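You operate a simulated robot arm through the tools that you are given. There is no shell and no other tool. Be economical: measure what you need, move in short steps, check, and stop when the job is done.

Carry out the task below with a simulated robot arm. There is one attempt and no reset: what you move stays moved.

TASK
Power up the bench logger and zero the steel cell on channel 3.
Fine: the logger is fed by the yellow block switch; turn the grey thumbscrew until the monitor reads 0 MM. Dry hands. Leave it all on.
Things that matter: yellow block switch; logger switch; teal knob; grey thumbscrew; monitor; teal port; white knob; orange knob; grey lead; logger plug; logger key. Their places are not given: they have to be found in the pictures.

The check looks at the end state, three seconds after you hand in, the way a careful person would. Anything else that was tipped, shoved, dropped, spilled or broken makes it a failure.

THE ROBOT
A 7-joint arm with a two-finger parallel gripper, fixed in place. Base frame: the origin is at the foot of the arm, x ahead of it, y to its left, z up; the work surface is at about z = 816. Units: mm, degrees, N and s.
With the tool pointing down near the work surface it reaches from about 240 to 680 mm from the base axis. Its first joint turns from -66.0 to 66.0 degrees. Payload 2.4 kg.
The TCP is the grasp point between the finger pads, 30 mm short of the fingertips. In the tool frame z runs along the fingers and y along their closing line. Largest opening 94 mm; finger width 28, thickness 10; the body of the gripper, 50 by 96 mm, starts 55 mm behind the TCP.
Orientation is told as [roll, pitch, yaw] about the base's x, y, z axes, in that order, counted from this pose: with the fingers straight down and closing along the base's y, the tool's x points along the base's -x, its y along +y and its z along -z.

THE INTERFACE
- The arm moves only by the tool step_arm. Its argument "targets" is a list of rows, each an object (a shift or turn left out is 0, a gripper value left out holds the last) with "fingers": the closure, from 0 (fully open) to 1 (shut); "offset": the shift along the tool's x, y, z in units of 200 mm (1.0 is 200 mm), a list of three; "dr": the turn, a rotation vector about the tool's x, y, z in units of 120 degrees (1.0 is 120 degrees), a list of three. In form: [{"fingers": fingers, "offset": [x, y, z], "dr": [rx, ry, rz]}, ...]. A call has 1 to 20 rows; each row is the pose to reach, as a shift and turn from the pose commanded when the call began, along the tool's axes at that moment. A call with a number of a shift or a turn outside -1 to 1 is refused whole. A row lasts 0.2 s, in which the tool goes at most 50 mm and 8.6 degrees; a call with a longer step from one row to the next is refused whole, and so is a gripper value outside its range. A pose out of reach is approached as far as the arm can. The call stops where the force on the tool passes 40 N (or 10 N more than at its start, if that is more) or the arm is blocked; 0.2 s more then pass. The fingers move at their own pace (about 153 mm/s each) and stop on an object; they squeeze with about 24 N. The grip force told is the motor's: it shows also when the fingers shut on nothing. Time passes only in rows, and 0.2 s behind the last, so rows that repeat a pose let the fingers close. It gives the time, the measured TCP pose, the force on the tool (base axes), the opening and the grip force at its end, in the units of the frame above (readings bear some noise).
- Cameras (640 x 400 px; columns grow to the right, rows downward): "scene" is fixed at [36.9, 496.8, 1434.2]; the picture's right is [-0.61, -0.79, 0.00], its down [-0.63, 0.49, -0.60] and it looks along [0.48, -0.37, -0.80] (base axes); focal length 214 px, centre (320, 200). "wrist" rides on the gripper at [-37, 0, -58] in the tool frame; the picture's right is [0.00, -1.00, 0.00], its down [0.97, 0.00, -0.24] and it looks along [0.24, 0.00, 0.97] (tool axes); focal length 218 px, centre (320, 200).
- get_image(camera): a new picture of that camera. No time passes.
- measure_at(camera, pixels): for up to 12 pixels [column, row] of the newest picture of that camera ("zoom" is the newest enlarged one), the place [x, y, z] in the base frame of the surface seen there, good to about 3 mm, but the place of the scene camera against the robot may be out by one fixed shift of up to 25 mm in any direction. No time passes.
- zoom(camera, box): a new picture of the part [left, top, right, bottom] of that camera's present view, enlarged. No time passes.
- job_done(): hands the job in; it is judged then, once.

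Go step by step. Measure first, check grasps and placings, and put right what went wrong. The budget is 80 turns and 34 pictures, counting those below and the enlarged ones. Unless the task says otherwise, let go and move clear before handing in, and close with one line.

The tools are called after "Emit:" as a command line: name --argument value ..., lists and objects as JSON in quotes. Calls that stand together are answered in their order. step_arm: Moves the arm, as the interface text tells. Its arguments: {"type":"object","properties":{"targets":{"type":"array","items":{"type":"object","properties":{"fingers":{"type":"number"},"offset":{"type":"array","items":{"type":"number"}},"dr":{"type":"array","items":{"type":"number"}}}}}},"required":["targets"]} The other tools are called the same way: get_image (camera) takes a picture; measure_at (camera, pixels) gives the place of the surface under pixels of a picture; zoom (camera, box) takes an enlarged picture of a part of a camera's view; job_done () hands the job in.

At the start:

```text
clock: 0.0
ee_pos: [401.5, 253.3, 1111.5]
tcp_rot: [-0.1, 0.0, 0.0]
ft_force: [-0.3, 0.0, -0.3]
opening: 93.6
grasp_force: 0.1
```

scene: 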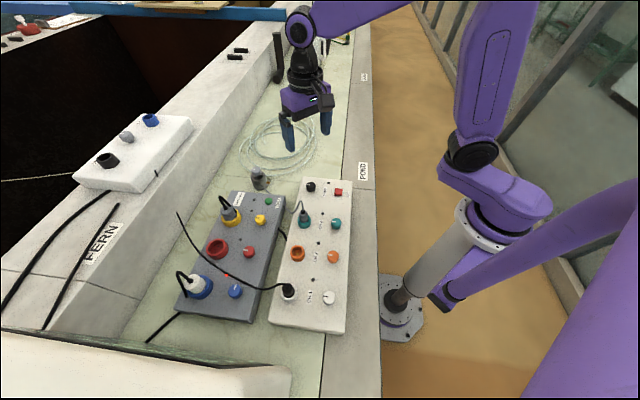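
wrist: 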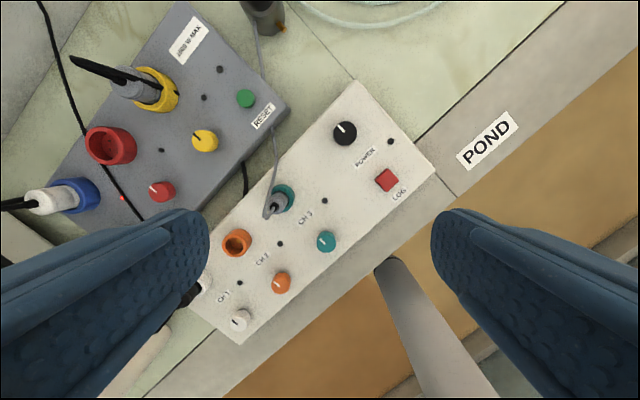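

The pictures show a grey power block (yellow, red and blue sockets and knobs) and a white logger with POWER, LOG, and channel knobs. I'll zoom in to read the details.

Emit:
zoom --camera "scene" --box '[160, 160, 360, 340]'

Emit:
zoom --camera "wrist" --box '[180, 70, 460, 350]'

Emit:
zoom --camera "wrist" --box '[20, 0, 300, 220]'

Emit:
zoom --camera "scene" --box '[0, 0, 380, 200]'

```text
2.22 times, centred on (260, 250) of scene
```

zoom: 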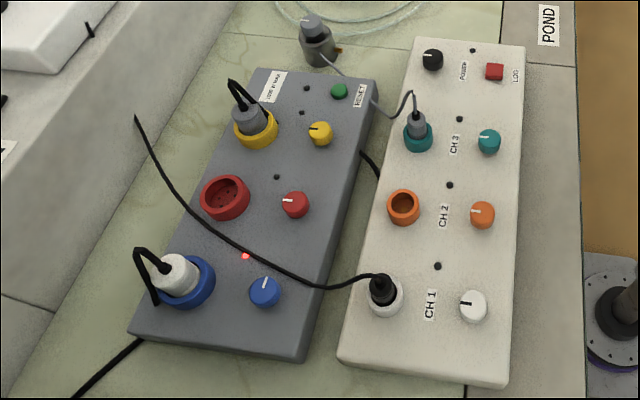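

```text
1.43 times, centred on (320, 210) of wrist
```

zoom: 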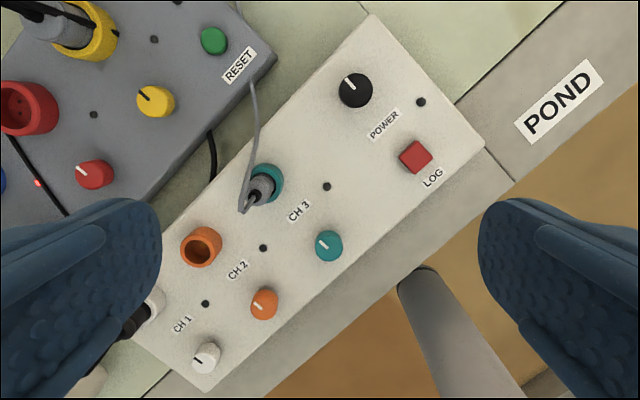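

```text
1.82 times, centred on (160, 110) of wrist
```

zoom: 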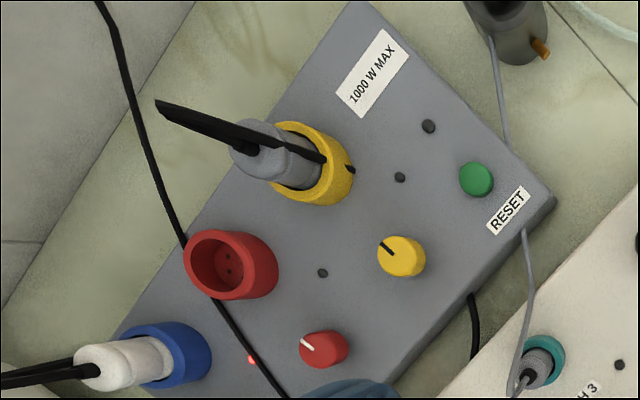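

```text
1.68 times, centred on (190, 100) of scene
```

zoom: 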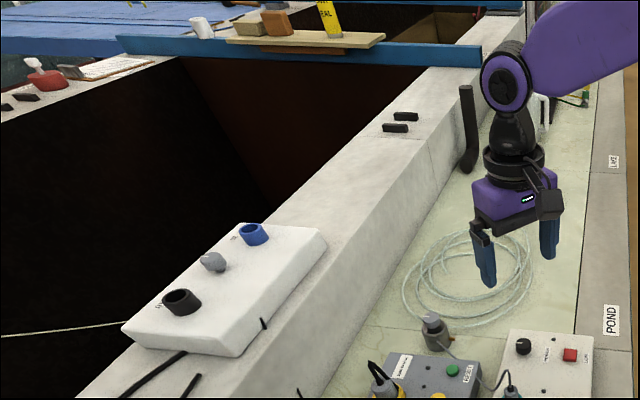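

The steel cell is at about zoom (316,40), with its grey lead in the teal CH 3 port. The monitor isn't in view yet, so I'll measure the parts before looking around.

Emit:
measure_at --camera "wrist" --pixels '[[204, 140], [345, 132], [386, 180], [326, 241], [245, 97], [264, 10], [283, 28], [162, 191], [281, 282], [240, 320], [220, 125], [370, 125]]'

Emit:
measure_at --camera "scene" --pixels '[[260, 219], [311, 186], [338, 191], [335, 224], [269, 202], [257, 167], [260, 180], [249, 252], [333, 256], [328, 297], [126, 137], [286, 38]]'

```text
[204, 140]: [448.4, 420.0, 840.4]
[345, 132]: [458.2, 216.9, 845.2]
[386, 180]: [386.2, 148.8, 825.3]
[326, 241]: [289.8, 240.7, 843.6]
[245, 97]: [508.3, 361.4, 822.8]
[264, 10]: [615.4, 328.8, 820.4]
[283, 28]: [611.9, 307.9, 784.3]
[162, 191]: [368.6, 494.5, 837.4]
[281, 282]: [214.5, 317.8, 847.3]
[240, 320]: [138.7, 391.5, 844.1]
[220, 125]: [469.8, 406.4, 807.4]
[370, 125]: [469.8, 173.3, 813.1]
```

```text
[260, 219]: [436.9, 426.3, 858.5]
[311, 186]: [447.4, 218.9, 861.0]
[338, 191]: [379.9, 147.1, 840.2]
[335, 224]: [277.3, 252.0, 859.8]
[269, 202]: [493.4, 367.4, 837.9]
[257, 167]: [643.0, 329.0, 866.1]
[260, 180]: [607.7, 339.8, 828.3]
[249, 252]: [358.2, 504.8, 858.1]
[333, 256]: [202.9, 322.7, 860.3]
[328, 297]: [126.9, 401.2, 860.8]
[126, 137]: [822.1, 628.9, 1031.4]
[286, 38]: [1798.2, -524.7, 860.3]
```

The knobs are located: yellow (448,420), black POWER (458,217), teal (290,241), and the cell near (640,325). Next I'll tilt the wrist outward to see the cell and search for the monitor.

Emit:
step_arm --targets '[{"dr": [0, -0.07, 0]}, {"dr": [0, -0.14, 0]}, {"dr": [0, -0.21, 0]}, {"dr": [0, -0.28, 0]}, {"dr": [0, -0.35, 0]}, {"dr": [0, -0.42, 0]}, {"dr": [0, -0.49, 0]}, {"dr": [0, -0.55, 0]}]'

Emit:
get_image --camera "wrist"

```text
clock: 1.8
ee_pos: [402.3, 252.4, 1110.6]
tcp_rot: [0.1, -66.1, 0.0]
ft_force: [0.0, -0.6, 0.3]
opening: 93.9
grasp_force: 0.1
```

```text
27 pictures are left
```

wrist: 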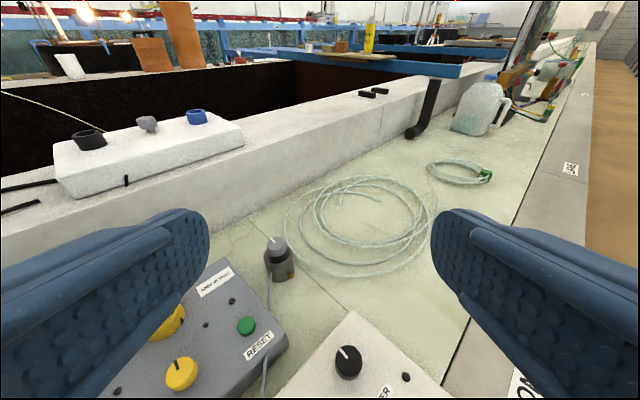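

The cell's thumbscrew with a white mark is on top, at (277,243). The pale object at the scene's lower left may be the monitor's back, so I'll measure it along with the cell.

Emit:
measure_at --camera "scene" --pixels '[[20, 350], [150, 362], [280, 372], [20, 390], [150, 390], [280, 390], [150, 350]]'

Emit:
measure_at --camera "wrist" --pixels '[[277, 243], [277, 248], [278, 268], [290, 270], [280, 282], [300, 290], [348, 362], [180, 374], [268, 245], [286, 245]]'

Emit:
zoom --camera "wrist" --box '[200, 200, 360, 300]'

```text
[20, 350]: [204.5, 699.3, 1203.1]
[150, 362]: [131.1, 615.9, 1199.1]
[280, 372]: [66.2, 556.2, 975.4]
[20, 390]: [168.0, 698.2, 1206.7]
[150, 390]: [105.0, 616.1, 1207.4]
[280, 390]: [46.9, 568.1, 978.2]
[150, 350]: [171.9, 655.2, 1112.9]
```

```text
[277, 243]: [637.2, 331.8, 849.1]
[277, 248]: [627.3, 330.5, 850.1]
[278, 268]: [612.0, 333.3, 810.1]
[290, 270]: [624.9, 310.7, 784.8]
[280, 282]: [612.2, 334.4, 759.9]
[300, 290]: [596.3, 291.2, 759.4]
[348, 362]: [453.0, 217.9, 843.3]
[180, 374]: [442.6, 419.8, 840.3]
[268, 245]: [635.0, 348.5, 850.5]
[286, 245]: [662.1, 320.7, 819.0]
```

```text
4.00 times, centred on (280, 250) of wrist
```

zoom: 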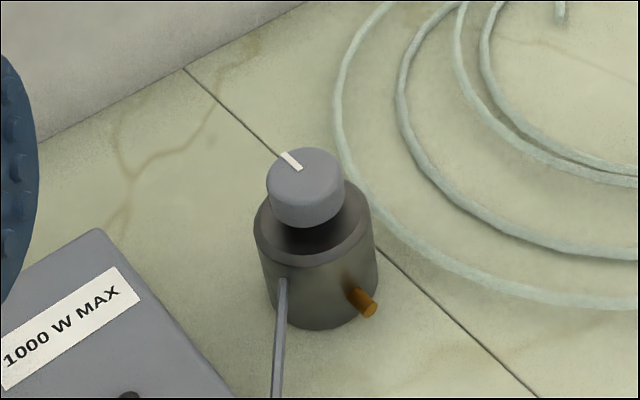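

The thumbscrew top is near (635,333,850), about 715 mm out. The pale object is at roughly (130,640,1200), to the left and behind, so I'll yaw the wrist left to look at it.

Emit:
step_arm --targets '[{"dr": [-0.0625, 0, -0.028]}, {"dr": [-0.125, 0, -0.056]}, {"dr": [-0.1875, 0, -0.084]}, {"dr": [-0.25, 0, -0.112]}, {"dr": [-0.3125, 0, -0.14]}, {"dr": [-0.375, 0, -0.168]}, {"dr": [-0.4375, 0, -0.196]}, {"dr": [-0.5, 0, -0.224]}, {"dr": [-0.5625, 0, -0.252]}, {"dr": [-0.625, 0, -0.28]}, {"dr": [-0.6875, 0, -0.308]}, {"dr": [-0.75, 0, -0.336]}]'

Emit:
get_image --camera "wrist"

```text
clock: 4.4
ee_pos: [98.4, 331.3, 1143.3]
tcp_rot: [-1.4, -65.3, 92.5]
ft_force: [-0.1, 0.1, 0.1]
opening: 94.1
grasp_force: 0.0
out of reach, approached as far as the arm can: row 6, 7, 8, 9, 10, 11, 12
```

```text
25 pictures are left
```

wrist: 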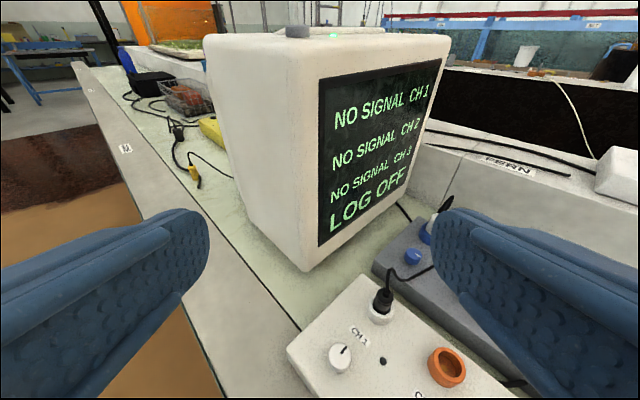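

The monitor reads NO SIGNAL on CH 1–3 and LOG OFF, with its text on the screen at about (380,150). I'll return to the first viewing pose before working the switches.

Emit:
step_arm --targets '[{"dr": [0.0625, 0, 0.028]}, {"dr": [0.125, 0, 0.056]}, {"dr": [0.1875, 0, 0.084]}, {"dr": [0.25, 0, 0.112]}, {"dr": [0.3125, 0, 0.14]}, {"dr": [0.375, 0, 0.168]}, {"dr": [0.4375, 0, 0.196]}, {"dr": [0.5, 0, 0.224]}, {"dr": [0.5625, 0, 0.252]}, {"dr": [0.625, 0, 0.28]}, {"dr": [0.6875, 0, 0.308]}, {"dr": [0.75, 0, 0.336]}]'

Emit:
step_arm --targets '[{"dr": [0, 0.07, 0]}, {"dr": [0, 0.14, 0]}, {"dr": [0, 0.21, 0]}, {"dr": [0, 0.28, 0]}, {"dr": [0, 0.35, 0]}, {"dr": [0, 0.42, 0]}, {"dr": [0, 0.49, 0]}, {"dr": [0, 0.55, 0]}]'

```text
clock: 6.2
ee_pos: [142.3, 278.7, 1154.4]
tcp_rot: [-5.5, -66.6, 35.4]
ft_force: [0.3, 1.1, 0.8]
opening: 94.0
grasp_force: 0.1
stopped in row 8: the arm was blocked; the commanded pose is now the measured one
```

```text
clock: 8.0
ee_pos: [139.3, 290.0, 1152.2]
tcp_rot: [-2.7, -0.6, 29.8]
ft_force: [0.1, -0.6, 0.4]
opening: 93.9
grasp_force: 0.0
```

The tool is back pointing down at (139,290). I'll move over the yellow switch in two legs, levelling the tool and yawing to about 45°.

Emit:
step_arm --targets '[{"offset": [-0.2, -0.024, 0], "dr": [-0.0225, 0.005, 0]}, {"offset": [-0.4, -0.048, 0], "dr": [-0.0225, 0.005, -0.03]}, {"offset": [-0.6, -0.073, 0], "dr": [-0.0225, 0.005, -0.06]}, {"offset": [-0.8, -0.1, 0], "dr": [-0.0225, 0.005, -0.09]}, {"offset": [-1.0, -0.122, 0], "dr": [-0.0225, 0.005, -0.127]}]'

```text
clock: 9.2
ee_pos: [325.4, 370.1, 1154.2]
tcp_rot: [-0.2, 0.4, 45.2]
ft_force: [0.6, -0.2, -0.3]
opening: 94.0
grasp_force: 0.0
```

Now at (325,370), yaw 45°. I'll move to a hover above the yellow knob at z≈1020 and look.

Emit:
step_arm --targets '[{"offset": [-0.12, -0.05, 0.13]}, {"offset": [-0.24, -0.1, 0.26]}, {"offset": [-0.36, -0.15, 0.39]}, {"offset": [-0.48, -0.2, 0.52]}, {"offset": [-0.61, -0.258, 0.67]}, {"offset": [-0.61, -0.258, 0.67]}]'

Emit:
get_image --camera "wrist"

```text
clock: 10.6
ee_pos: [446.5, 414.7, 1023.5]
tcp_rot: [-0.1, 0.4, 45.0]
ft_force: [0.1, 0.5, 0.1]
opening: 94.2
grasp_force: 0.2
```

```text
24 pictures are left
```

wrist: 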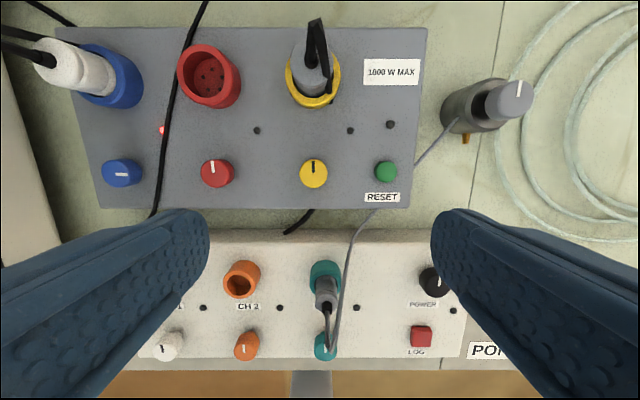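

The view is aligned with the panels: yellow knob at (313,172), blue (the one that's on) at (122,172). I'll zoom in on the pointers and measure the knob and plug.

Emit:
zoom --camera "wrist" --box '[60, 90, 420, 220]'

Emit:
measure_at --camera "wrist" --pixels '[[313, 168], [313, 183], [313, 195], [301, 172], [325, 172], [350, 150], [316, 25], [318, 60], [312, 95], [386, 168], [326, 300], [330, 345]]'

```text
1.78 times, centred on (240, 155) of wrist
```

zoom: 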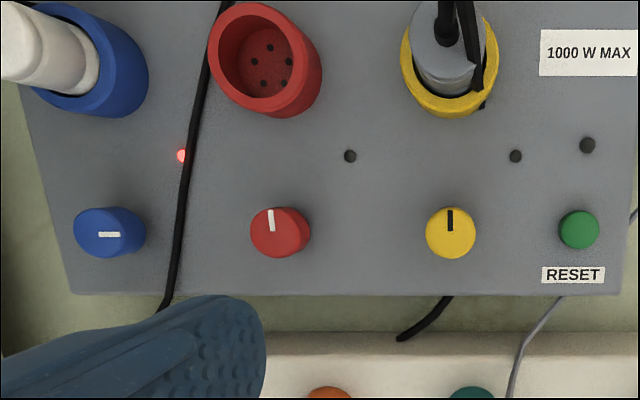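

```text
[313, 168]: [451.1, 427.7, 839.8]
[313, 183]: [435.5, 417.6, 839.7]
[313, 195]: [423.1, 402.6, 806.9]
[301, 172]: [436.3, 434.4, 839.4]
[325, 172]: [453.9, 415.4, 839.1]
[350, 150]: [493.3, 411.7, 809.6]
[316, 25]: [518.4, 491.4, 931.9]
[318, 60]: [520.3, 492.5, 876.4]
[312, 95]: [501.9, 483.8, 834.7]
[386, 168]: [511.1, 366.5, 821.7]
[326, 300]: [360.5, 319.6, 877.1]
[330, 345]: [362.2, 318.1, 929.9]
```

Blue's mark points right in the view and yellow's points up, so ON is 90° clockwise from above. The yellow knob centre is (445,424), top z 840; I'll yaw to 15° to keep the camera clear of the plug and come down over it.

Emit:
step_arm --targets '[{"fingers": 0.3, "offset": [-0.03, 0.037, 0.1], "dr": [0, 0, 0.07]}, {"offset": [-0.03, 0.037, 0.2], "dr": [0, 0, 0.14]}, {"offset": [-0.03, 0.037, 0.35], "dr": [0, 0, 0.2]}, {"offset": [-0.03, 0.037, 0.5], "dr": [0, 0, 0.25]}, {"offset": [-0.03, 0.037, 0.65], "dr": [0, 0, 0.25]}, {"offset": [-0.03, 0.037, 0.75], "dr": [0, 0, 0.25]}, {"offset": [-0.03, 0.037, 0.82], "dr": [0, 0, 0.25]}, {"offset": [-0.03, 0.037, 0.875], "dr": [0, 0, 0.25]}, {"offset": [-0.03, 0.037, 0.875], "dr": [0, 0, 0.25]}]'

Emit:
get_image --camera "wrist"

```text
clock: 12.6
ee_pos: [443.9, 426.4, 846.4]
tcp_rot: [-0.3, 0.3, 15.0]
ft_force: [-0.4, -0.1, -0.2]
opening: 65.6
grasp_force: 0.0
```

```text
22 pictures are left
```

wrist: 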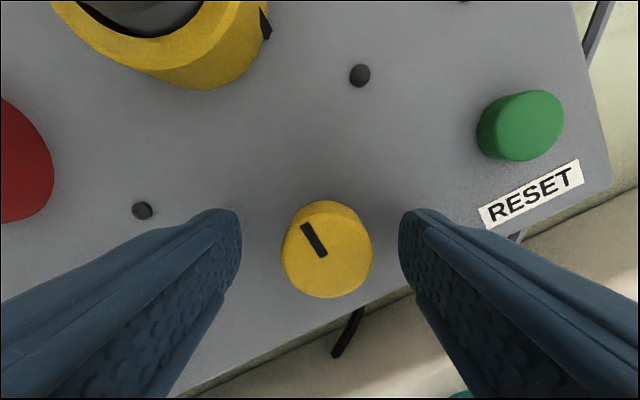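

The knob top is centred at about (333,243), so I'm roughly 4 mm off sideways and 6 mm short. I'll correct and close.

Emit:
step_arm --targets '[{"offset": [-0.028, -0.018, 0]}, {"fingers": 1, "offset": [-0.028, -0.018, 0]}, {"offset": [-0.028, -0.018, 0]}, {"offset": [-0.028, -0.018, 0]}]'

```text
clock: 13.6
ee_pos: [451.9, 427.4, 846.4]
tcp_rot: [-0.1, 0.3, 15.0]
ft_force: [0.1, 12.1, -6.8]
opening: 31.8
grasp_force: 44.9
```

The knob is gripped at 31.8 mm, with a slight side force in +y. I'll ease that by 2 mm and turn 90° clockwise.

Emit:
step_arm --targets '[{"offset": [0, 0.01, 0]}, {"offset": [0, 0.01, 0]}]'

Emit:
step_arm --targets '[{"dr": [0, 0, 0.06]}, {"dr": [0, 0, 0.12]}, {"dr": [0, 0, 0.18]}, {"dr": [0, 0, 0.24]}, {"dr": [0, 0, 0.3]}, {"dr": [0, 0, 0.36]}, {"dr": [0, 0, 0.42]}, {"dr": [0, 0, 0.48]}, {"dr": [0, 0, 0.54]}, {"dr": [0, 0, 0.6]}, {"dr": [0, 0, 0.66]}, {"dr": [0, 0, 0.72]}, {"dr": [0, 0, 0.75]}, {"dr": [0, 0, 0.75]}]'

```text
clock: 14.2
ee_pos: [451.7, 425.3, 846.0]
tcp_rot: [-0.3, 0.2, 15.0]
ft_force: [-2.8, 6.6, 3.3]
opening: 31.9
grasp_force: 44.8
```

```text
clock: 15.4
ee_pos: [452.1, 421.7, 846.6]
tcp_rot: [-0.9, 0.3, -19.4]
ft_force: [-5.9, -7.0, 9.4]
opening: 31.5
grasp_force: 45.0
stopped in row 5: the force on the tool passed its limit (the readings are from after the stop); the commanded pose is now the measured one
```

The turn stopped 34° in on a force limit, probably because the axis is off-centre. I'll open, look and re-centre.

Emit:
step_arm --targets '[{"fingers": 0.45}, {"fingers": 0.45}]'

Emit:
get_image --camera "wrist"

```text
clock: 16.0
ee_pos: [452.5, 422.9, 845.5]
tcp_rot: [-0.8, 0.1, -19.4]
ft_force: [0.0, -0.4, 0.3]
opening: 51.5
grasp_force: 0.1
```

```text
21 pictures are left
```

wrist: 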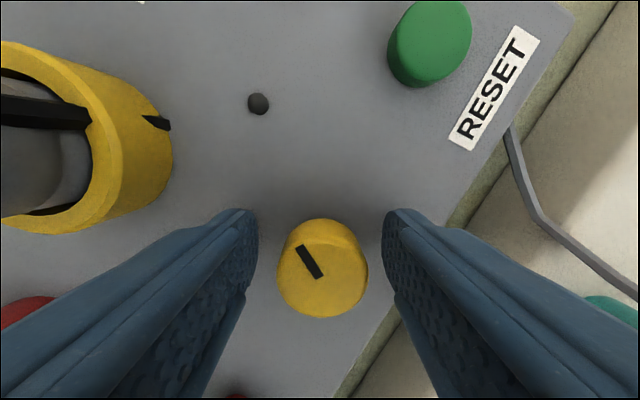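

The knob did turn with the tool: its mark now sits at about +11° in the base frame. It's well centred at (323,263), so I'll regrip and turn the remaining ~56°.

Emit:
step_arm --targets '[{"fingers": 1, "offset": [0, -0.005, 0], "dr": [-0.007, 0, 0]}, {"offset": [0, -0.005, 0], "dr": [-0.007, 0, 0]}, {"offset": [0, -0.005, 0], "dr": [-0.007, 0, 0]}]'

Emit:
step_arm --targets '[{"dr": [0, 0, 0.05]}, {"dr": [0, 0, 0.1]}, {"dr": [0, 0, 0.15]}, {"dr": [0, 0, 0.2]}, {"dr": [0, 0, 0.25]}, {"dr": [0, 0, 0.3]}, {"dr": [0, 0, 0.35]}, {"dr": [0, 0, 0.4]}, {"dr": [0, 0, 0.44]}, {"dr": [0, 0, 0.47]}, {"dr": [0, 0, 0.47]}]'

```text
clock: 16.8
ee_pos: [451.3, 422.0, 847.0]
tcp_rot: [0.2, 0.3, -19.5]
ft_force: [3.9, 8.3, -8.7]
opening: 31.5
grasp_force: 44.6
```

```text
clock: 18.3
ee_pos: [449.6, 418.3, 845.8]
tcp_rot: [-1.0, 0.0, -58.4]
ft_force: [-6.4, -7.1, 7.9]
opening: 31.9
grasp_force: 44.7
stopped in row 7: the force on the tool passed its limit (the readings are from after the stop); the commanded pose is now the measured one
```

Emit:
step_arm --targets '[{"fingers": 0.45}, {"fingers": 0.45}]'

Emit:
get_image --camera "wrist"

```text
clock: 18.9
ee_pos: [449.4, 420.3, 845.4]
tcp_rot: [-0.9, 0.1, -58.5]
ft_force: [0.4, -0.7, 0.1]
opening: 51.5
grasp_force: 0.1
```

```text
20 pictures are left
```

wrist: 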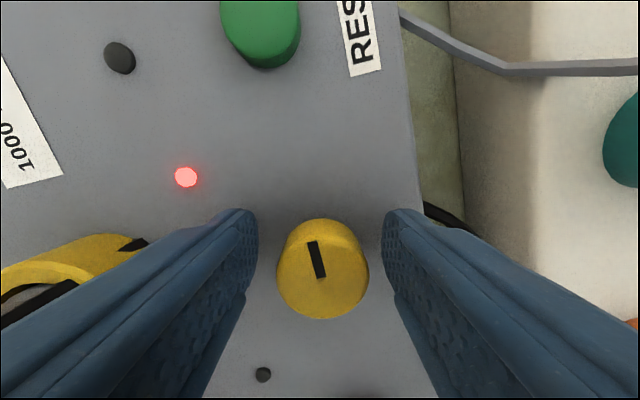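

The yellow LED at (186,177) is lit red, so the feed is on. I'll rise and move over the logger's black POWER knob at (458,217), yawing back to about 15°.

Emit:
step_arm --targets '[{"fingers": 0.3, "offset": [0, 0, -0.2]}, {"offset": [0, 0, -0.4]}, {"offset": [0, 0, -0.6]}, {"offset": [0, 0, -0.75]}, {"offset": [-0.18, -0.1, -0.75], "dr": [0, 0, -0.07]}, {"offset": [-0.36, -0.2, -0.75], "dr": [0, 0, -0.14]}, {"offset": [-0.54, -0.3, -0.75], "dr": [0, 0, -0.21]}, {"offset": [-0.72, -0.4, -0.75], "dr": [0, 0, -0.28]}, {"offset": [-0.889, -0.492, -0.75], "dr": [0, 0, -0.35]}, {"offset": [-0.889, -0.492, -0.75], "dr": [0, 0, -0.42]}, {"offset": [-0.889, -0.492, -0.75], "dr": [0, 0, -0.49]}, {"offset": [-0.889, -0.492, -0.75], "dr": [0, 0, -0.56]}, {"offset": [-0.889, -0.492, -0.75], "dr": [0, 0, -0.6125]}, {"offset": [-0.889, -0.492, -0.75], "dr": [0, 0, -0.6125]}]'

Emit:
get_image --camera "wrist"

```text
clock: 21.9
ee_pos: [460.9, 216.7, 997.6]
tcp_rot: [-0.3, 0.9, 15.1]
ft_force: [-0.2, 0.4, -0.3]
opening: 65.9
grasp_force: 0.0
```

```text
19 pictures are left
```

wrist: 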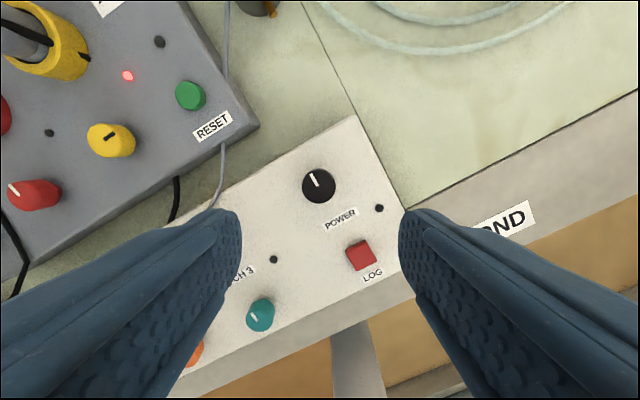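

The POWER knob is at about (319,184), mark pointing up-left (off). I'll measure its centre and the panel.

Emit:
measure_at --camera "wrist" --pixels '[[306, 184], [331, 184], [318, 172], [318, 194], [318, 183], [290, 190], [349, 184], [361, 251], [261, 310]]'

```text
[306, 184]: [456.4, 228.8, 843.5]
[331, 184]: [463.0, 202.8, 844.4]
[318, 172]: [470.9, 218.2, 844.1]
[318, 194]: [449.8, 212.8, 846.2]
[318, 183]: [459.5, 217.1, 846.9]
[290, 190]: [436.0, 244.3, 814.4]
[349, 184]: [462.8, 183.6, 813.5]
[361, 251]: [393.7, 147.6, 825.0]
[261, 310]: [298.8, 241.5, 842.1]
```

Centre is about (460,216), right under the tool. I'll descend to TCP z≈851 and check centring.

Emit:
step_arm --targets '[{"offset": [-0.01, 0, 0.2]}, {"offset": [-0.01, 0, 0.4]}, {"offset": [-0.01, 0, 0.55]}, {"offset": [-0.01, 0, 0.66]}, {"offset": [-0.01, 0, 0.735]}, {"offset": [-0.01, 0, 0.735]}]'

Emit:
get_image --camera "wrist"

```text
clock: 23.3
ee_pos: [461.4, 217.1, 846.8]
tcp_rot: [-0.2, 0.8, 15.0]
ft_force: [0.0, -0.2, -0.8]
opening: 65.7
grasp_force: 0.0
```

```text
18 pictures are left
```

wrist: 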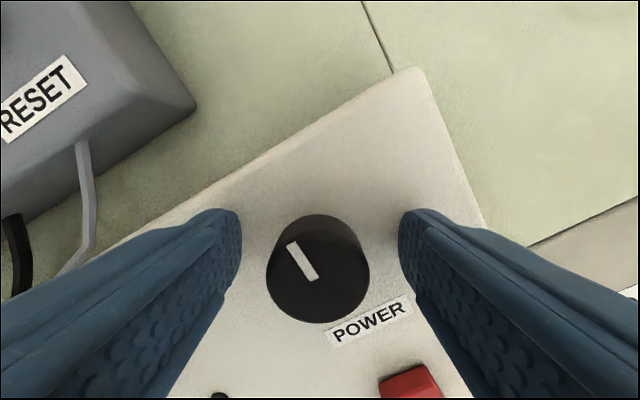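

The knob is centred at (318,268). I'll grip and turn clockwise.

Emit:
step_arm --targets '[{"fingers": 1}, {"fingers": 1}, {"fingers": 1}]'

Emit:
step_arm --targets '[{"dr": [0, 0, 0.04]}, {"dr": [0, 0, 0.08]}, {"dr": [0, 0, 0.12]}, {"dr": [0, 0, 0.16]}, {"dr": [0, 0, 0.2]}, {"dr": [0, 0, 0.24]}, {"dr": [0, 0, 0.28]}, {"dr": [0, 0, 0.32]}, {"dr": [0, 0, 0.36]}, {"dr": [0, 0, 0.4]}, {"dr": [0, 0, 0.44]}, {"dr": [0, 0, 0.48]}, {"dr": [0, 0, 0.52]}, {"dr": [0, 0, 0.56]}, {"dr": [0, 0, 0.6]}, {"dr": [0, 0, 0.64]}, {"dr": [0, 0, 0.68]}, {"dr": [0, 0, 0.72]}, {"dr": [0, 0, 0.755]}]'

```text
clock: 24.1
ee_pos: [461.8, 217.0, 846.9]
tcp_rot: [-0.1, 0.9, 15.0]
ft_force: [-0.5, 5.1, -6.1]
opening: 34.9
grasp_force: 45.4
```

```text
clock: 27.3
ee_pos: [458.3, 213.1, 848.7]
tcp_rot: [-1.5, 0.2, -55.7]
ft_force: [-2.3, -3.5, 0.5]
opening: 34.2
grasp_force: 45.2
stopped in row 15: the force on the tool passed its limit (the readings are from after the stop); the commanded pose is now the measured one
```

It turned about 71° before stopping on a force limit. I'll open and look.

Emit:
step_arm --targets '[{"fingers": 0.4}, {"fingers": 0.4}]'

Emit:
get_image --camera "wrist"

```text
clock: 27.9
ee_pos: [458.6, 212.3, 849.5]
tcp_rot: [-1.4, 0.2, -55.6]
ft_force: [-0.7, -0.7, -0.2]
opening: 56.6
grasp_force: 0.0
```

```text
17 pictures are left
```

wrist: 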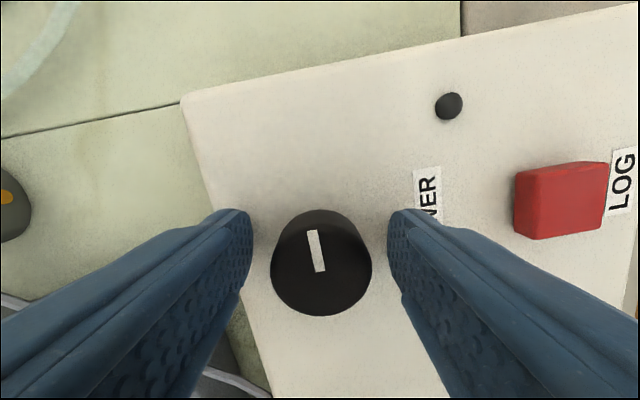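

The mark is at the ON angle, but the lamp by POWER at (448,105) is dark. I'll lift away and look over the block and plugs.

Emit:
step_arm --targets '[{"fingers": 0.3, "offset": [0, 0, -0.2]}, {"offset": [0, 0, -0.4]}, {"offset": [0, 0, -0.6]}, {"offset": [0, 0, -0.8]}, {"offset": [0, 0, -0.95], "dr": [-0.01, 0, -0.07]}, {"offset": [0, 0, -0.95], "dr": [-0.01, 0, -0.14]}, {"offset": [0, 0, -0.95], "dr": [-0.01, 0, -0.21]}, {"offset": [0, 0, -0.95], "dr": [-0.01, 0, -0.28]}, {"offset": [0, 0, -0.95], "dr": [-0.01, 0, -0.35]}, {"offset": [0, 0, -0.95], "dr": [-0.01, 0, -0.42]}, {"offset": [0, 0, -0.95], "dr": [-0.01, 0, -0.49]}, {"offset": [0, 0, -0.95], "dr": [-0.01, 0, -0.56]}, {"offset": [0, 0, -0.95], "dr": [-0.01, 0, -0.63]}, {"offset": [0, 0, -0.95], "dr": [-0.01, 0, -0.7]}, {"offset": [0, 0, -0.95], "dr": [-0.01, 0, -0.77]}, {"offset": [0, 0, -0.95], "dr": [-0.01, 0, -0.84]}, {"offset": [0, 0, -0.95], "dr": [-0.01, 0, -0.84]}]'

Emit:
zoom --camera "scene" --box '[140, 170, 370, 340]'

Emit:
get_image --camera "wrist"

```text
clock: 31.5
ee_pos: [463.0, 215.4, 1038.2]
tcp_rot: [1.1, 0.6, 45.4]
ft_force: [-0.1, -0.2, -0.2]
opening: 65.9
grasp_force: 0.0
```

```text
2.35 times, centred on (255, 255) of scene
```

zoom: 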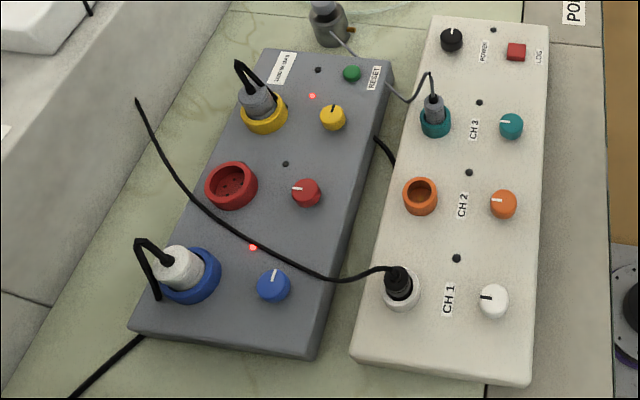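

```text
15 pictures are left
```

wrist: 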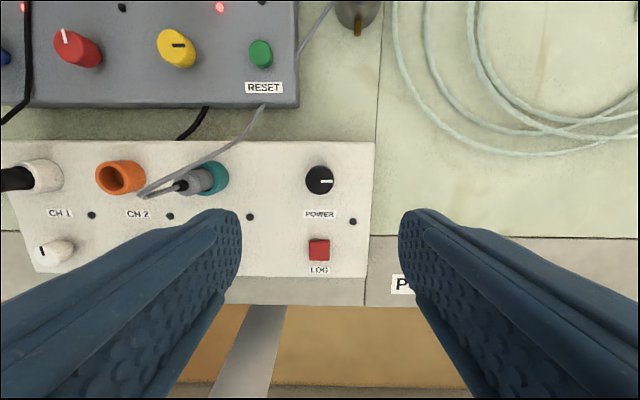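

POWER now points right like the other switches that are on. The dark lamp at (353,221) may belong to LOG, so I'll switch on the teal channel 3 knob near (293,241) next and then check the monitor.

Emit:
step_arm --targets '[{"offset": [0.1, 0.14, 0.03], "dr": [0.009, -0.005, 0.06]}, {"offset": [0.2, 0.28, 0.06], "dr": [0.009, -0.005, 0.12]}, {"offset": [0.3, 0.42, 0.09], "dr": [0.009, -0.005, 0.18]}, {"offset": [0.4, 0.56, 0.12], "dr": [0.009, -0.005, 0.253]}, {"offset": [0.505, 0.695, 0.15], "dr": [0.009, -0.005, 0.253]}, {"offset": [0.505, 0.695, 0.15], "dr": [0.009, -0.005, 0.253]}]'

Emit:
get_image --camera "wrist"

```text
refused: row 4 steps farther than a row can; nothing moved
```

```text
14 pictures are left
```

wrist: 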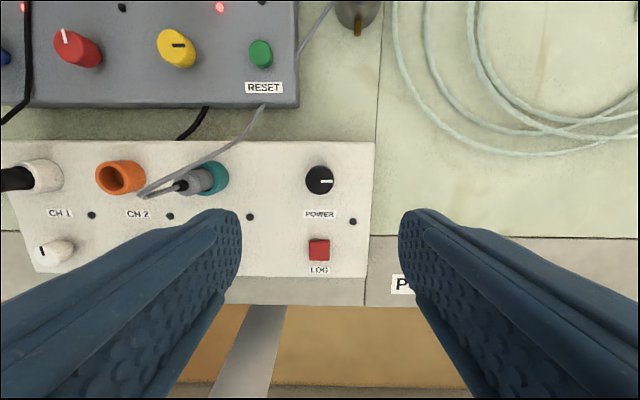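

The row 4 turn step was too large, so the whole call was refused. I'll redo it with finer turns.

Emit:
step_arm --targets '[{"offset": [0.1, 0.14, 0.03], "dr": [0.009, -0.005, 0.05]}, {"offset": [0.2, 0.28, 0.06], "dr": [0.009, -0.005, 0.1]}, {"offset": [0.3, 0.42, 0.09], "dr": [0.009, -0.005, 0.15]}, {"offset": [0.4, 0.56, 0.12], "dr": [0.009, -0.005, 0.2]}, {"offset": [0.505, 0.695, 0.15], "dr": [0.009, -0.005, 0.253]}, {"offset": [0.505, 0.695, 0.15], "dr": [0.009, -0.005, 0.253]}]'

Emit:
get_image --camera "wrist"

```text
clock: 32.9
ee_pos: [293.7, 240.6, 1011.4]
tcp_rot: [-0.3, 0.2, 14.8]
ft_force: [0.3, -0.2, -0.3]
opening: 65.8
grasp_force: 0.1
```

```text
13 pictures are left
```

wrist: 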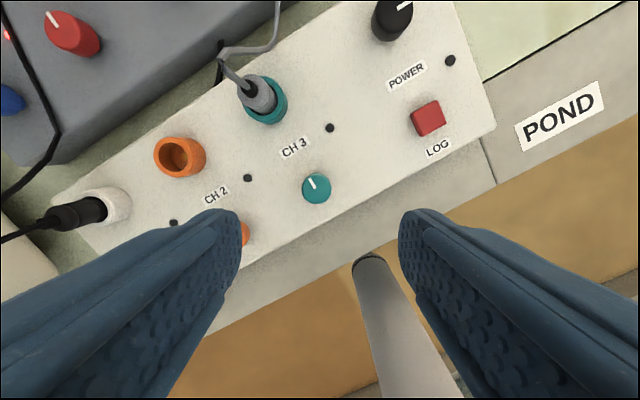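

The teal knob is at (316,187), about 4–5 mm off centre. I'll correct and descend to z≈847, then grip.

Emit:
step_arm --targets '[{"offset": [0.022, 0.016, 0.2]}, {"offset": [0.022, 0.016, 0.4]}, {"offset": [0.022, 0.016, 0.6]}, {"offset": [0.022, 0.016, 0.74]}, {"offset": [0.022, 0.016, 0.82]}, {"offset": [0.022, 0.016, 0.82]}, {"fingers": 1, "offset": [0.022, 0.016, 0.82]}, {"offset": [0.022, 0.016, 0.82]}, {"offset": [0.022, 0.016, 0.82]}]'

Emit:
step_arm --targets '[{"dr": [0, 0, 0.04]}, {"dr": [0, 0, 0.08]}, {"dr": [0, 0, 0.12]}, {"dr": [0, 0, 0.16]}, {"dr": [0, 0, 0.2]}, {"dr": [0, 0, 0.24]}, {"dr": [0, 0, 0.28]}, {"dr": [0, 0, 0.32]}, {"dr": [0, 0, 0.36]}, {"dr": [0, 0, 0.4]}, {"dr": [0, 0, 0.44]}, {"dr": [0, 0, 0.48]}, {"dr": [0, 0, 0.52]}, {"dr": [0, 0, 0.56]}, {"dr": [0, 0, 0.6]}, {"dr": [0, 0, 0.64]}, {"dr": [0, 0, 0.68]}, {"dr": [0, 0, 0.72]}, {"dr": [0, 0, 0.755]}]'

```text
clock: 34.9
ee_pos: [286.9, 242.0, 847.9]
tcp_rot: [-0.1, 0.2, 14.8]
ft_force: [-1.1, 2.6, -19.5]
opening: 31.8
grasp_force: 45.2
```

```text
clock: 36.6
ee_pos: [286.8, 240.4, 848.9]
tcp_rot: [-0.5, 0.2, -20.1]
ft_force: [1.7, -3.4, 0.5]
opening: 32.0
grasp_force: 45.3
stopped in row 8: the force on the tool passed its limit (the readings are from after the stop); the commanded pose is now the measured one
```

It turned 35° before the limit. I'll regrip and continue.

Emit:
step_arm --targets '[{"fingers": 0.45}, {"fingers": 0.45}, {"fingers": 1}, {"fingers": 1}, {"fingers": 1}]'

Emit:
step_arm --targets '[{"dr": [0, 0, 0.04]}, {"dr": [0, 0, 0.08]}, {"dr": [0, 0, 0.12]}, {"dr": [0, 0, 0.16]}, {"dr": [0, 0, 0.2]}, {"dr": [0, 0, 0.24]}, {"dr": [0, 0, 0.28]}, {"dr": [0, 0, 0.32]}, {"dr": [0, 0, 0.36]}, {"dr": [0, 0, 0.4]}, {"dr": [0, 0, 0.44]}, {"dr": [0, 0, 0.47]}]'

Emit:
step_arm --targets '[{"fingers": 0.45}, {"fingers": 0.45}]'

Emit:
get_image --camera "wrist"

```text
clock: 37.8
ee_pos: [287.7, 240.9, 848.7]
tcp_rot: [-0.6, 0.2, -20.1]
ft_force: [-2.9, -1.5, -2.4]
opening: 31.6
grasp_force: 44.9
```

```text
clock: 40.4
ee_pos: [284.6, 239.2, 848.8]
tcp_rot: [-0.7, -0.5, -76.3]
ft_force: [-16.4, -11.2, 7.7]
opening: 32.0
grasp_force: 45.3
```

```text
clock: 41.0
ee_pos: [286.7, 241.3, 848.6]
tcp_rot: [-0.5, -0.2, -76.5]
ft_force: [-0.3, -0.9, -0.4]
opening: 51.8
grasp_force: 0.3
```

```text
12 pictures are left
```

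wrist: 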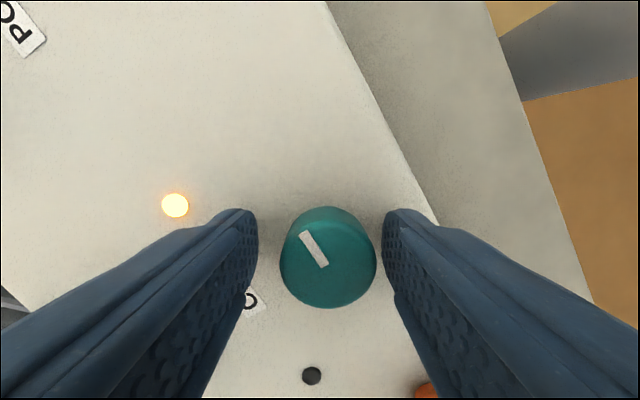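

The CH 3 lamp at (175,205) is lit, so the logger is powered; the dark lamp belongs to LOG, which I'll leave alone. Now I'll rise and swing round to read the monitor.

Emit:
step_arm --targets '[{"fingers": 0.3, "offset": [0, 0, -0.24]}, {"offset": [0, 0, -0.48]}, {"offset": [0, 0, -0.7], "dr": [0, 0, -0.06]}, {"offset": [0, 0, -0.9], "dr": [0, 0, -0.12]}, {"offset": [0, 0, -1.0], "dr": [0, 0, -0.18]}, {"offset": [0, 0, -1.0], "dr": [0, 0, -0.25]}, {"offset": [0, 0, -1.0], "dr": [0, 0, -0.32]}, {"offset": [0, 0, -1.0], "dr": [0, 0, -0.39]}, {"offset": [0, 0, -1.0], "dr": [0, 0, -0.46]}, {"offset": [0, 0, -1.0], "dr": [0, 0, -0.53]}, {"offset": [0, 0, -1.0], "dr": [0, 0, -0.6]}, {"offset": [0, 0, -1.0], "dr": [0, 0, -0.67]}, {"offset": [0, 0, -1.0], "dr": [0, 0, -0.74]}, {"offset": [0, 0, -1.0], "dr": [0, 0, -0.81]}, {"offset": [0, 0, -1.0], "dr": [0, 0, -0.88]}, {"offset": [0, 0, -1.0], "dr": [0, 0, -0.94]}, {"offset": [0, 0, -1.0], "dr": [0, 0, -0.97]}]'

Emit:
step_arm --targets '[{"offset": [-0.05, 0, -0.15], "dr": [0, 0, -0.06]}, {"offset": [-0.1, 0, -0.3], "dr": [0, 0, -0.12]}, {"offset": [-0.15, 0, -0.45], "dr": [0, 0, -0.18]}, {"offset": [-0.2, 0, -0.6], "dr": [0, 0, -0.24]}, {"offset": [-0.25, 0, -0.7], "dr": [0, 0, -0.3]}, {"offset": [-0.25, 0, -0.7], "dr": [0, 0, -0.35]}]'

Emit:
step_arm --targets '[{"dr": [0, -0.07, 0]}, {"dr": [0, -0.14, 0]}, {"dr": [0, -0.21, 0]}, {"dr": [0, -0.28, 0]}, {"dr": [0, -0.35, 0]}, {"dr": [0, -0.4, 0]}]'

```text
clock: 44.6
ee_pos: [288.0, 242.6, 1048.7]
tcp_rot: [-0.1, 0.6, 40.1]
ft_force: [0.5, -0.2, -0.5]
opening: 65.7
grasp_force: 0.0
```

```text
clock: 46.0
ee_pos: [326.9, 274.7, 1186.3]
tcp_rot: [0.3, 0.4, 82.2]
ft_force: [0.5, -1.0, -0.3]
opening: 65.9
grasp_force: 0.0
```

```text
clock: 47.4
ee_pos: [325.9, 276.0, 1189.3]
tcp_rot: [0.3, -47.5, 81.6]
ft_force: [-0.2, -0.7, 0.1]
opening: 65.8
grasp_force: 0.0
```

The tool reached the viewing pose at (326,276,1189), so I'll take a picture.

Emit:
get_image --camera "wrist"

```text
11 pictures are left
```

wrist: 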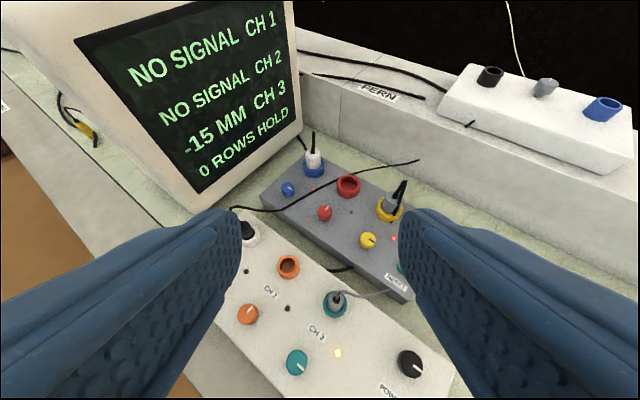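

CH 3 reads -15 MM and the channel is live. Now I'll go to the cell's thumbscrew, starting by levelling the tool and moving toward it.

Emit:
step_arm --targets '[{"dr": [0, 0.07, 0]}, {"dr": [0, 0.14, 0]}, {"dr": [0, 0.21, 0]}, {"dr": [0, 0.28, 0]}, {"dr": [0, 0.35, 0]}, {"dr": [0, 0.396, 0]}]'

Emit:
step_arm --targets '[{"offset": [-0.06, -0.16, 0.08], "dr": [0, 0, 0.06]}, {"offset": [-0.12, -0.33, 0.16], "dr": [0, 0, 0.12]}, {"offset": [-0.18, -0.5, 0.24], "dr": [0, 0, 0.18]}, {"offset": [-0.24, -0.67, 0.32], "dr": [0, 0, 0.24]}, {"offset": [-0.3, -0.84, 0.4], "dr": [0, 0, 0.3]}, {"offset": [-0.34, -1.0, 0.45], "dr": [0, 0, 0.35]}, {"offset": [-0.34, -1.0, 0.45], "dr": [0, 0, 0.35]}]'

```text
clock: 48.8
ee_pos: [326.9, 274.9, 1188.0]
tcp_rot: [0.3, 0.2, 81.9]
ft_force: [-0.2, 0.3, -0.5]
opening: 65.9
grasp_force: 0.0
```

```text
clock: 50.4
ee_pos: [534.1, 317.7, 1094.6]
tcp_rot: [0.1, 0.2, 39.9]
ft_force: [0.2, -0.1, -0.3]
opening: 65.7
grasp_force: 0.0
```

Now I'll move to a hover over the cell at about (620,328,985).

Emit:
step_arm --targets '[{"offset": [-0.09, -0.06, 0.14]}, {"offset": [-0.18, -0.12, 0.28]}, {"offset": [-0.27, -0.18, 0.42]}, {"offset": [-0.36, -0.24, 0.55]}, {"offset": [-0.36, -0.24, 0.55]}]'

Emit:
get_image --camera "wrist"

```text
clock: 51.6
ee_pos: [610.9, 322.2, 982.7]
tcp_rot: [0.2, 0.3, 40.0]
ft_force: [-0.5, 0.0, 0.6]
opening: 66.0
grasp_force: 0.2
out of reach, approached as far as the arm can: row 4, 5
```

```text
10 pictures are left
```

wrist: 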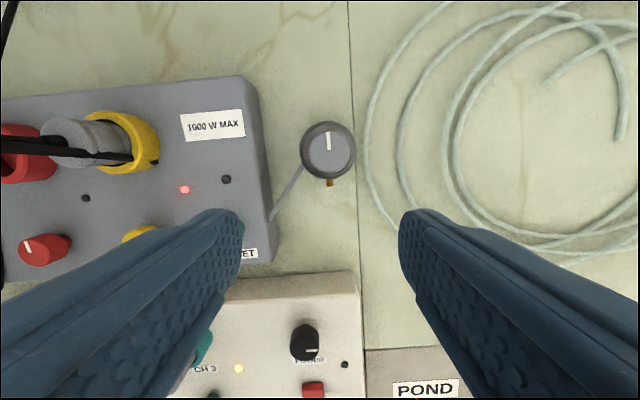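

The reach limit shows at r≈691. The thumbscrew is at (328,150), and I'll measure it to see what tilt is needed.

Emit:
measure_at --camera "wrist" --pixels '[[328, 152], [310, 152], [347, 152], [328, 135], [328, 170], [303, 150], [328, 177], [330, 183], [285, 195], [330, 20], [150, 10]]'

```text
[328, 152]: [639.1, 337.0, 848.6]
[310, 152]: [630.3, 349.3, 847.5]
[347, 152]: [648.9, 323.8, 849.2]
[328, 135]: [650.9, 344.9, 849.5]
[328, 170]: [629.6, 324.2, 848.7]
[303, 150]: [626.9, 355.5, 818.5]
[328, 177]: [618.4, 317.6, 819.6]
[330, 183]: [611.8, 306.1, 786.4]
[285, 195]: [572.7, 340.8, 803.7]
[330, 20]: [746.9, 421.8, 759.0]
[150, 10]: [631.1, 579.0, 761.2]
```

The thumbscrew centre is (640,336.5) with its top at 848.5, and the cell top is at 819. At r=723 the tool needs an outward tilt of about 20°, so I'll align yaw to the radial direction (28°), back off slightly and tilt.

Emit:
step_arm --targets '[{"offset": [0.1, 0.05, 0], "dr": [0, 0, 0.05]}, {"offset": [0.2, 0.1, 0], "dr": [0, 0, 0.1]}, {"offset": [0.2, 0.1, 0], "dr": [0, 0, 0.1]}]'

Emit:
step_arm --targets '[{"dr": [0, -0.06, 0]}, {"dr": [0, -0.12, 0]}, {"dr": [0, -0.167, 0]}, {"dr": [0, -0.167, 0]}]'

```text
clock: 52.4
ee_pos: [566.7, 312.1, 984.7]
tcp_rot: [0.2, 0.2, 27.9]
ft_force: [0.0, 0.6, -0.5]
opening: 65.9
grasp_force: 0.0
```

```text
clock: 53.4
ee_pos: [567.6, 310.4, 986.6]
tcp_rot: [0.2, -19.8, 27.9]
ft_force: [0.4, 0.0, 0.3]
opening: 65.8
grasp_force: 0.0
```

Tilted by -19.8° as intended. Next I'll move to just above the thumbscrew, at TCP (635,334,890), and check alignment.

Emit:
step_arm --targets '[{"offset": [-0.056, -0.018, 0.19]}, {"offset": [-0.112, -0.036, 0.38]}, {"offset": [-0.167, -0.054, 0.573]}, {"offset": [-0.167, -0.054, 0.573]}]'

Emit:
get_image --camera "wrist"

```text
clock: 54.4
ee_pos: [635.2, 332.5, 888.7]
tcp_rot: [0.2, -19.7, 27.8]
ft_force: [0.0, -1.1, -0.1]
opening: 65.5
grasp_force: 0.1
```

```text
9 pictures are left
```

wrist: 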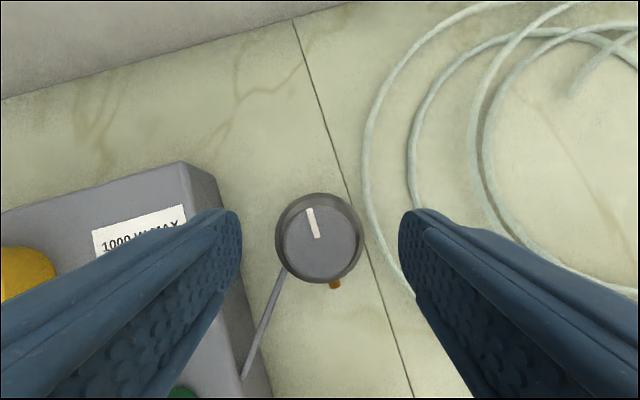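

Reach is fine and the thumbscrew sits between the fingers at (321,245). I'll do a quick measure to fix the radial position.

Emit:
measure_at --camera "wrist" --pixels '[[321, 243], [286, 243], [355, 243], [321, 214], [321, 275], [280, 225], [334, 285]]'

```text
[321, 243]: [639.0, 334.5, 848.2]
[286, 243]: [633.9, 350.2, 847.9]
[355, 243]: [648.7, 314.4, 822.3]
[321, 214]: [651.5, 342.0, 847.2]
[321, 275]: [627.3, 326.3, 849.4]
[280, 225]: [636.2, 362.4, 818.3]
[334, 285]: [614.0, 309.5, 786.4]
```

The centre is confirmed at (639.5,334.5). I'll descend straight down to TCP z≈857 and grip.

Emit:
step_arm --targets '[{"fingers": 0.4, "offset": [0.02, 0, 0.06]}, {"offset": [0.04, 0, 0.11]}, {"offset": [0.054, 0, 0.15]}, {"offset": [0.054, 0, 0.15]}, {"fingers": 1, "offset": [0.054, 0, 0.15]}, {"offset": [0.054, 0, 0.15]}, {"offset": [0.054, 0, 0.15]}]'

```text
clock: 56.0
ee_pos: [634.3, 333.1, 856.0]
tcp_rot: [0.2, -19.8, 28.0]
ft_force: [2.5, -2.6, -0.7]
opening: 34.8
grasp_force: 45.0
```

The grip is clean at 34.8 mm with low side force. I'll turn a trial 30° clockwise about the screw's vertical axis.

Emit:
step_arm --targets '[{"offset": [0, 0.0025, 0], "dr": [0.0141, 0, 0.0392]}, {"offset": [0, 0.005, 0], "dr": [0.0282, 0, 0.0783]}, {"offset": [-0.001, 0.0075, 0], "dr": [0.0424, 0, 0.1175]}, {"offset": [-0.002, 0.01, 0], "dr": [0.0565, 0, 0.1567]}, {"offset": [-0.003, 0.0125, 0], "dr": [0.0706, 0, 0.1958]}, {"offset": [-0.004, 0.015, 0.001], "dr": [0.0847, 0, 0.235]}, {"offset": [-0.004, 0.015, 0.001], "dr": [0.0847, 0, 0.235]}]'

```text
clock: 57.6
ee_pos: [634.4, 336.5, 857.3]
tcp_rot: [-0.1, -19.7, -2.2]
ft_force: [-13.6, -15.9, 15.0]
opening: 34.6
grasp_force: 44.8
```

The 30° turn completed, with some side force building up. I'll open and look at the mark and the cell.

Emit:
step_arm --targets '[{"fingers": 0.4}, {"fingers": 0.4}]'

Emit:
get_image --camera "wrist"

```text
clock: 58.2
ee_pos: [634.9, 338.8, 856.4]
tcp_rot: [0.2, -19.8, -2.0]
ft_force: [0.3, 0.3, 0.5]
opening: 56.3
grasp_force: 0.0
```

```text
8 pictures are left
```

wrist: 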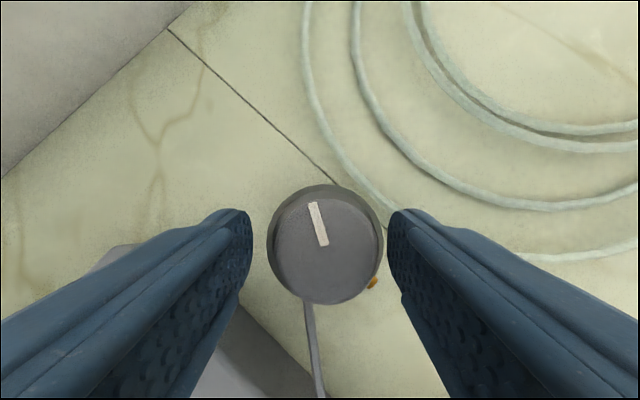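

The mark now lies about 30° clockwise of where it was. I'll check the cell hasn't shifted, rise, and go read the monitor.

Emit:
measure_at --camera "wrist" --pixels '[[325, 245], [287, 245], [363, 245], [372, 283], [310, 310]]'

Emit:
step_arm --targets '[{"fingers": 0.3, "offset": [0.06, 0, -0.16]}, {"offset": [0.12, 0, -0.32]}, {"offset": [0.18, 0, -0.5]}, {"offset": [0.27, 0, -0.72]}]'

Emit:
step_arm --targets '[{"dr": [0, 0.06, 0]}, {"dr": [0, 0.12, 0]}, {"dr": [0, 0.165, 0]}, {"dr": [0, 0.165, 0]}]'

```text
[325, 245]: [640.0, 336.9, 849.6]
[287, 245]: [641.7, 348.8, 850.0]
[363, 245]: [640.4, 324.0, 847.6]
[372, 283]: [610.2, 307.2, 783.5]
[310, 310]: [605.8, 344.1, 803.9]
```

```text
clock: 59.2
ee_pos: [534.1, 344.3, 976.3]
tcp_rot: [0.1, -19.7, -2.0]
ft_force: [-0.1, 0.2, 0.7]
opening: 65.9
grasp_force: 0.1
```

```text
clock: 60.2
ee_pos: [534.9, 342.9, 974.4]
tcp_rot: [0.0, 0.2, -2.0]
ft_force: [0.6, 1.1, 0.7]
opening: 65.8
grasp_force: 0.0
```

The cell is unmoved: screw at (640,337), connector at (610,307). Now back to the monitor viewing pose.

Emit:
step_arm --targets '[{"offset": [0.05, 0, -0.15], "dr": [0, 0, -0.06]}, {"offset": [0.1, 0, -0.3], "dr": [0, 0, -0.12]}, {"offset": [0.2, -0.03, -0.45], "dr": [0, 0, -0.18]}, {"offset": [0.3, -0.06, -0.6], "dr": [0, 0, -0.24]}, {"offset": [0.4, -0.09, -0.75], "dr": [0, 0, -0.3]}, {"offset": [0.5, -0.12, -0.9], "dr": [0, 0, -0.36]}, {"offset": [0.6, -0.16, -0.98], "dr": [0, 0, -0.42]}, {"offset": [0.7, -0.2, -0.98], "dr": [0, 0, -0.48]}, {"offset": [0.8, -0.24, -0.98], "dr": [0, 0, -0.54]}, {"offset": [0.9, -0.28, -0.98], "dr": [0, 0, -0.6]}, {"offset": [0.98, -0.3, -0.98], "dr": [0, 0, -0.66]}, {"offset": [0.98, -0.3, -0.98], "dr": [0, 0, -0.7]}, {"offset": [0.98, -0.3, -0.98], "dr": [0, 0, -0.7]}]'

Emit:
step_arm --targets '[{"dr": [0, -0.07, 0]}, {"dr": [0, -0.14, 0]}, {"dr": [0, -0.21, 0]}, {"dr": [0, -0.28, 0]}, {"dr": [0, -0.35, 0]}, {"dr": [0, -0.4, 0]}]'

Emit:
zoom --camera "wrist" --box '[40, 0, 360, 200]'

```text
clock: 63.0
ee_pos: [338.1, 288.4, 1172.0]
tcp_rot: [0.1, -0.1, 82.0]
ft_force: [0.0, 0.4, 0.0]
opening: 65.9
grasp_force: 0.1
```

```text
clock: 64.4
ee_pos: [336.9, 287.6, 1171.4]
tcp_rot: [0.1, -48.2, 81.8]
ft_force: [0.3, 0.0, 0.5]
opening: 65.8
grasp_force: 0.0
```

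```text
2.00 times, centred on (200, 100) of wrist
```

zoom: 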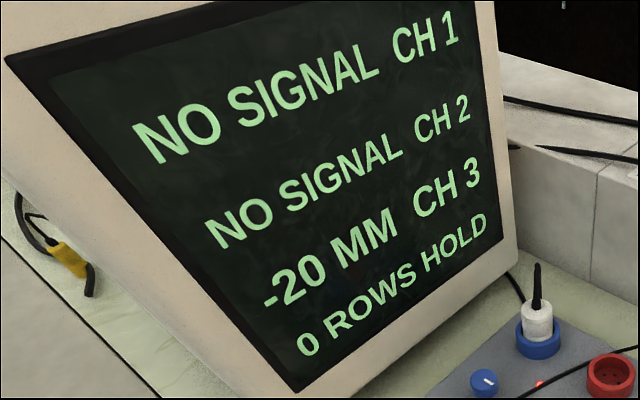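

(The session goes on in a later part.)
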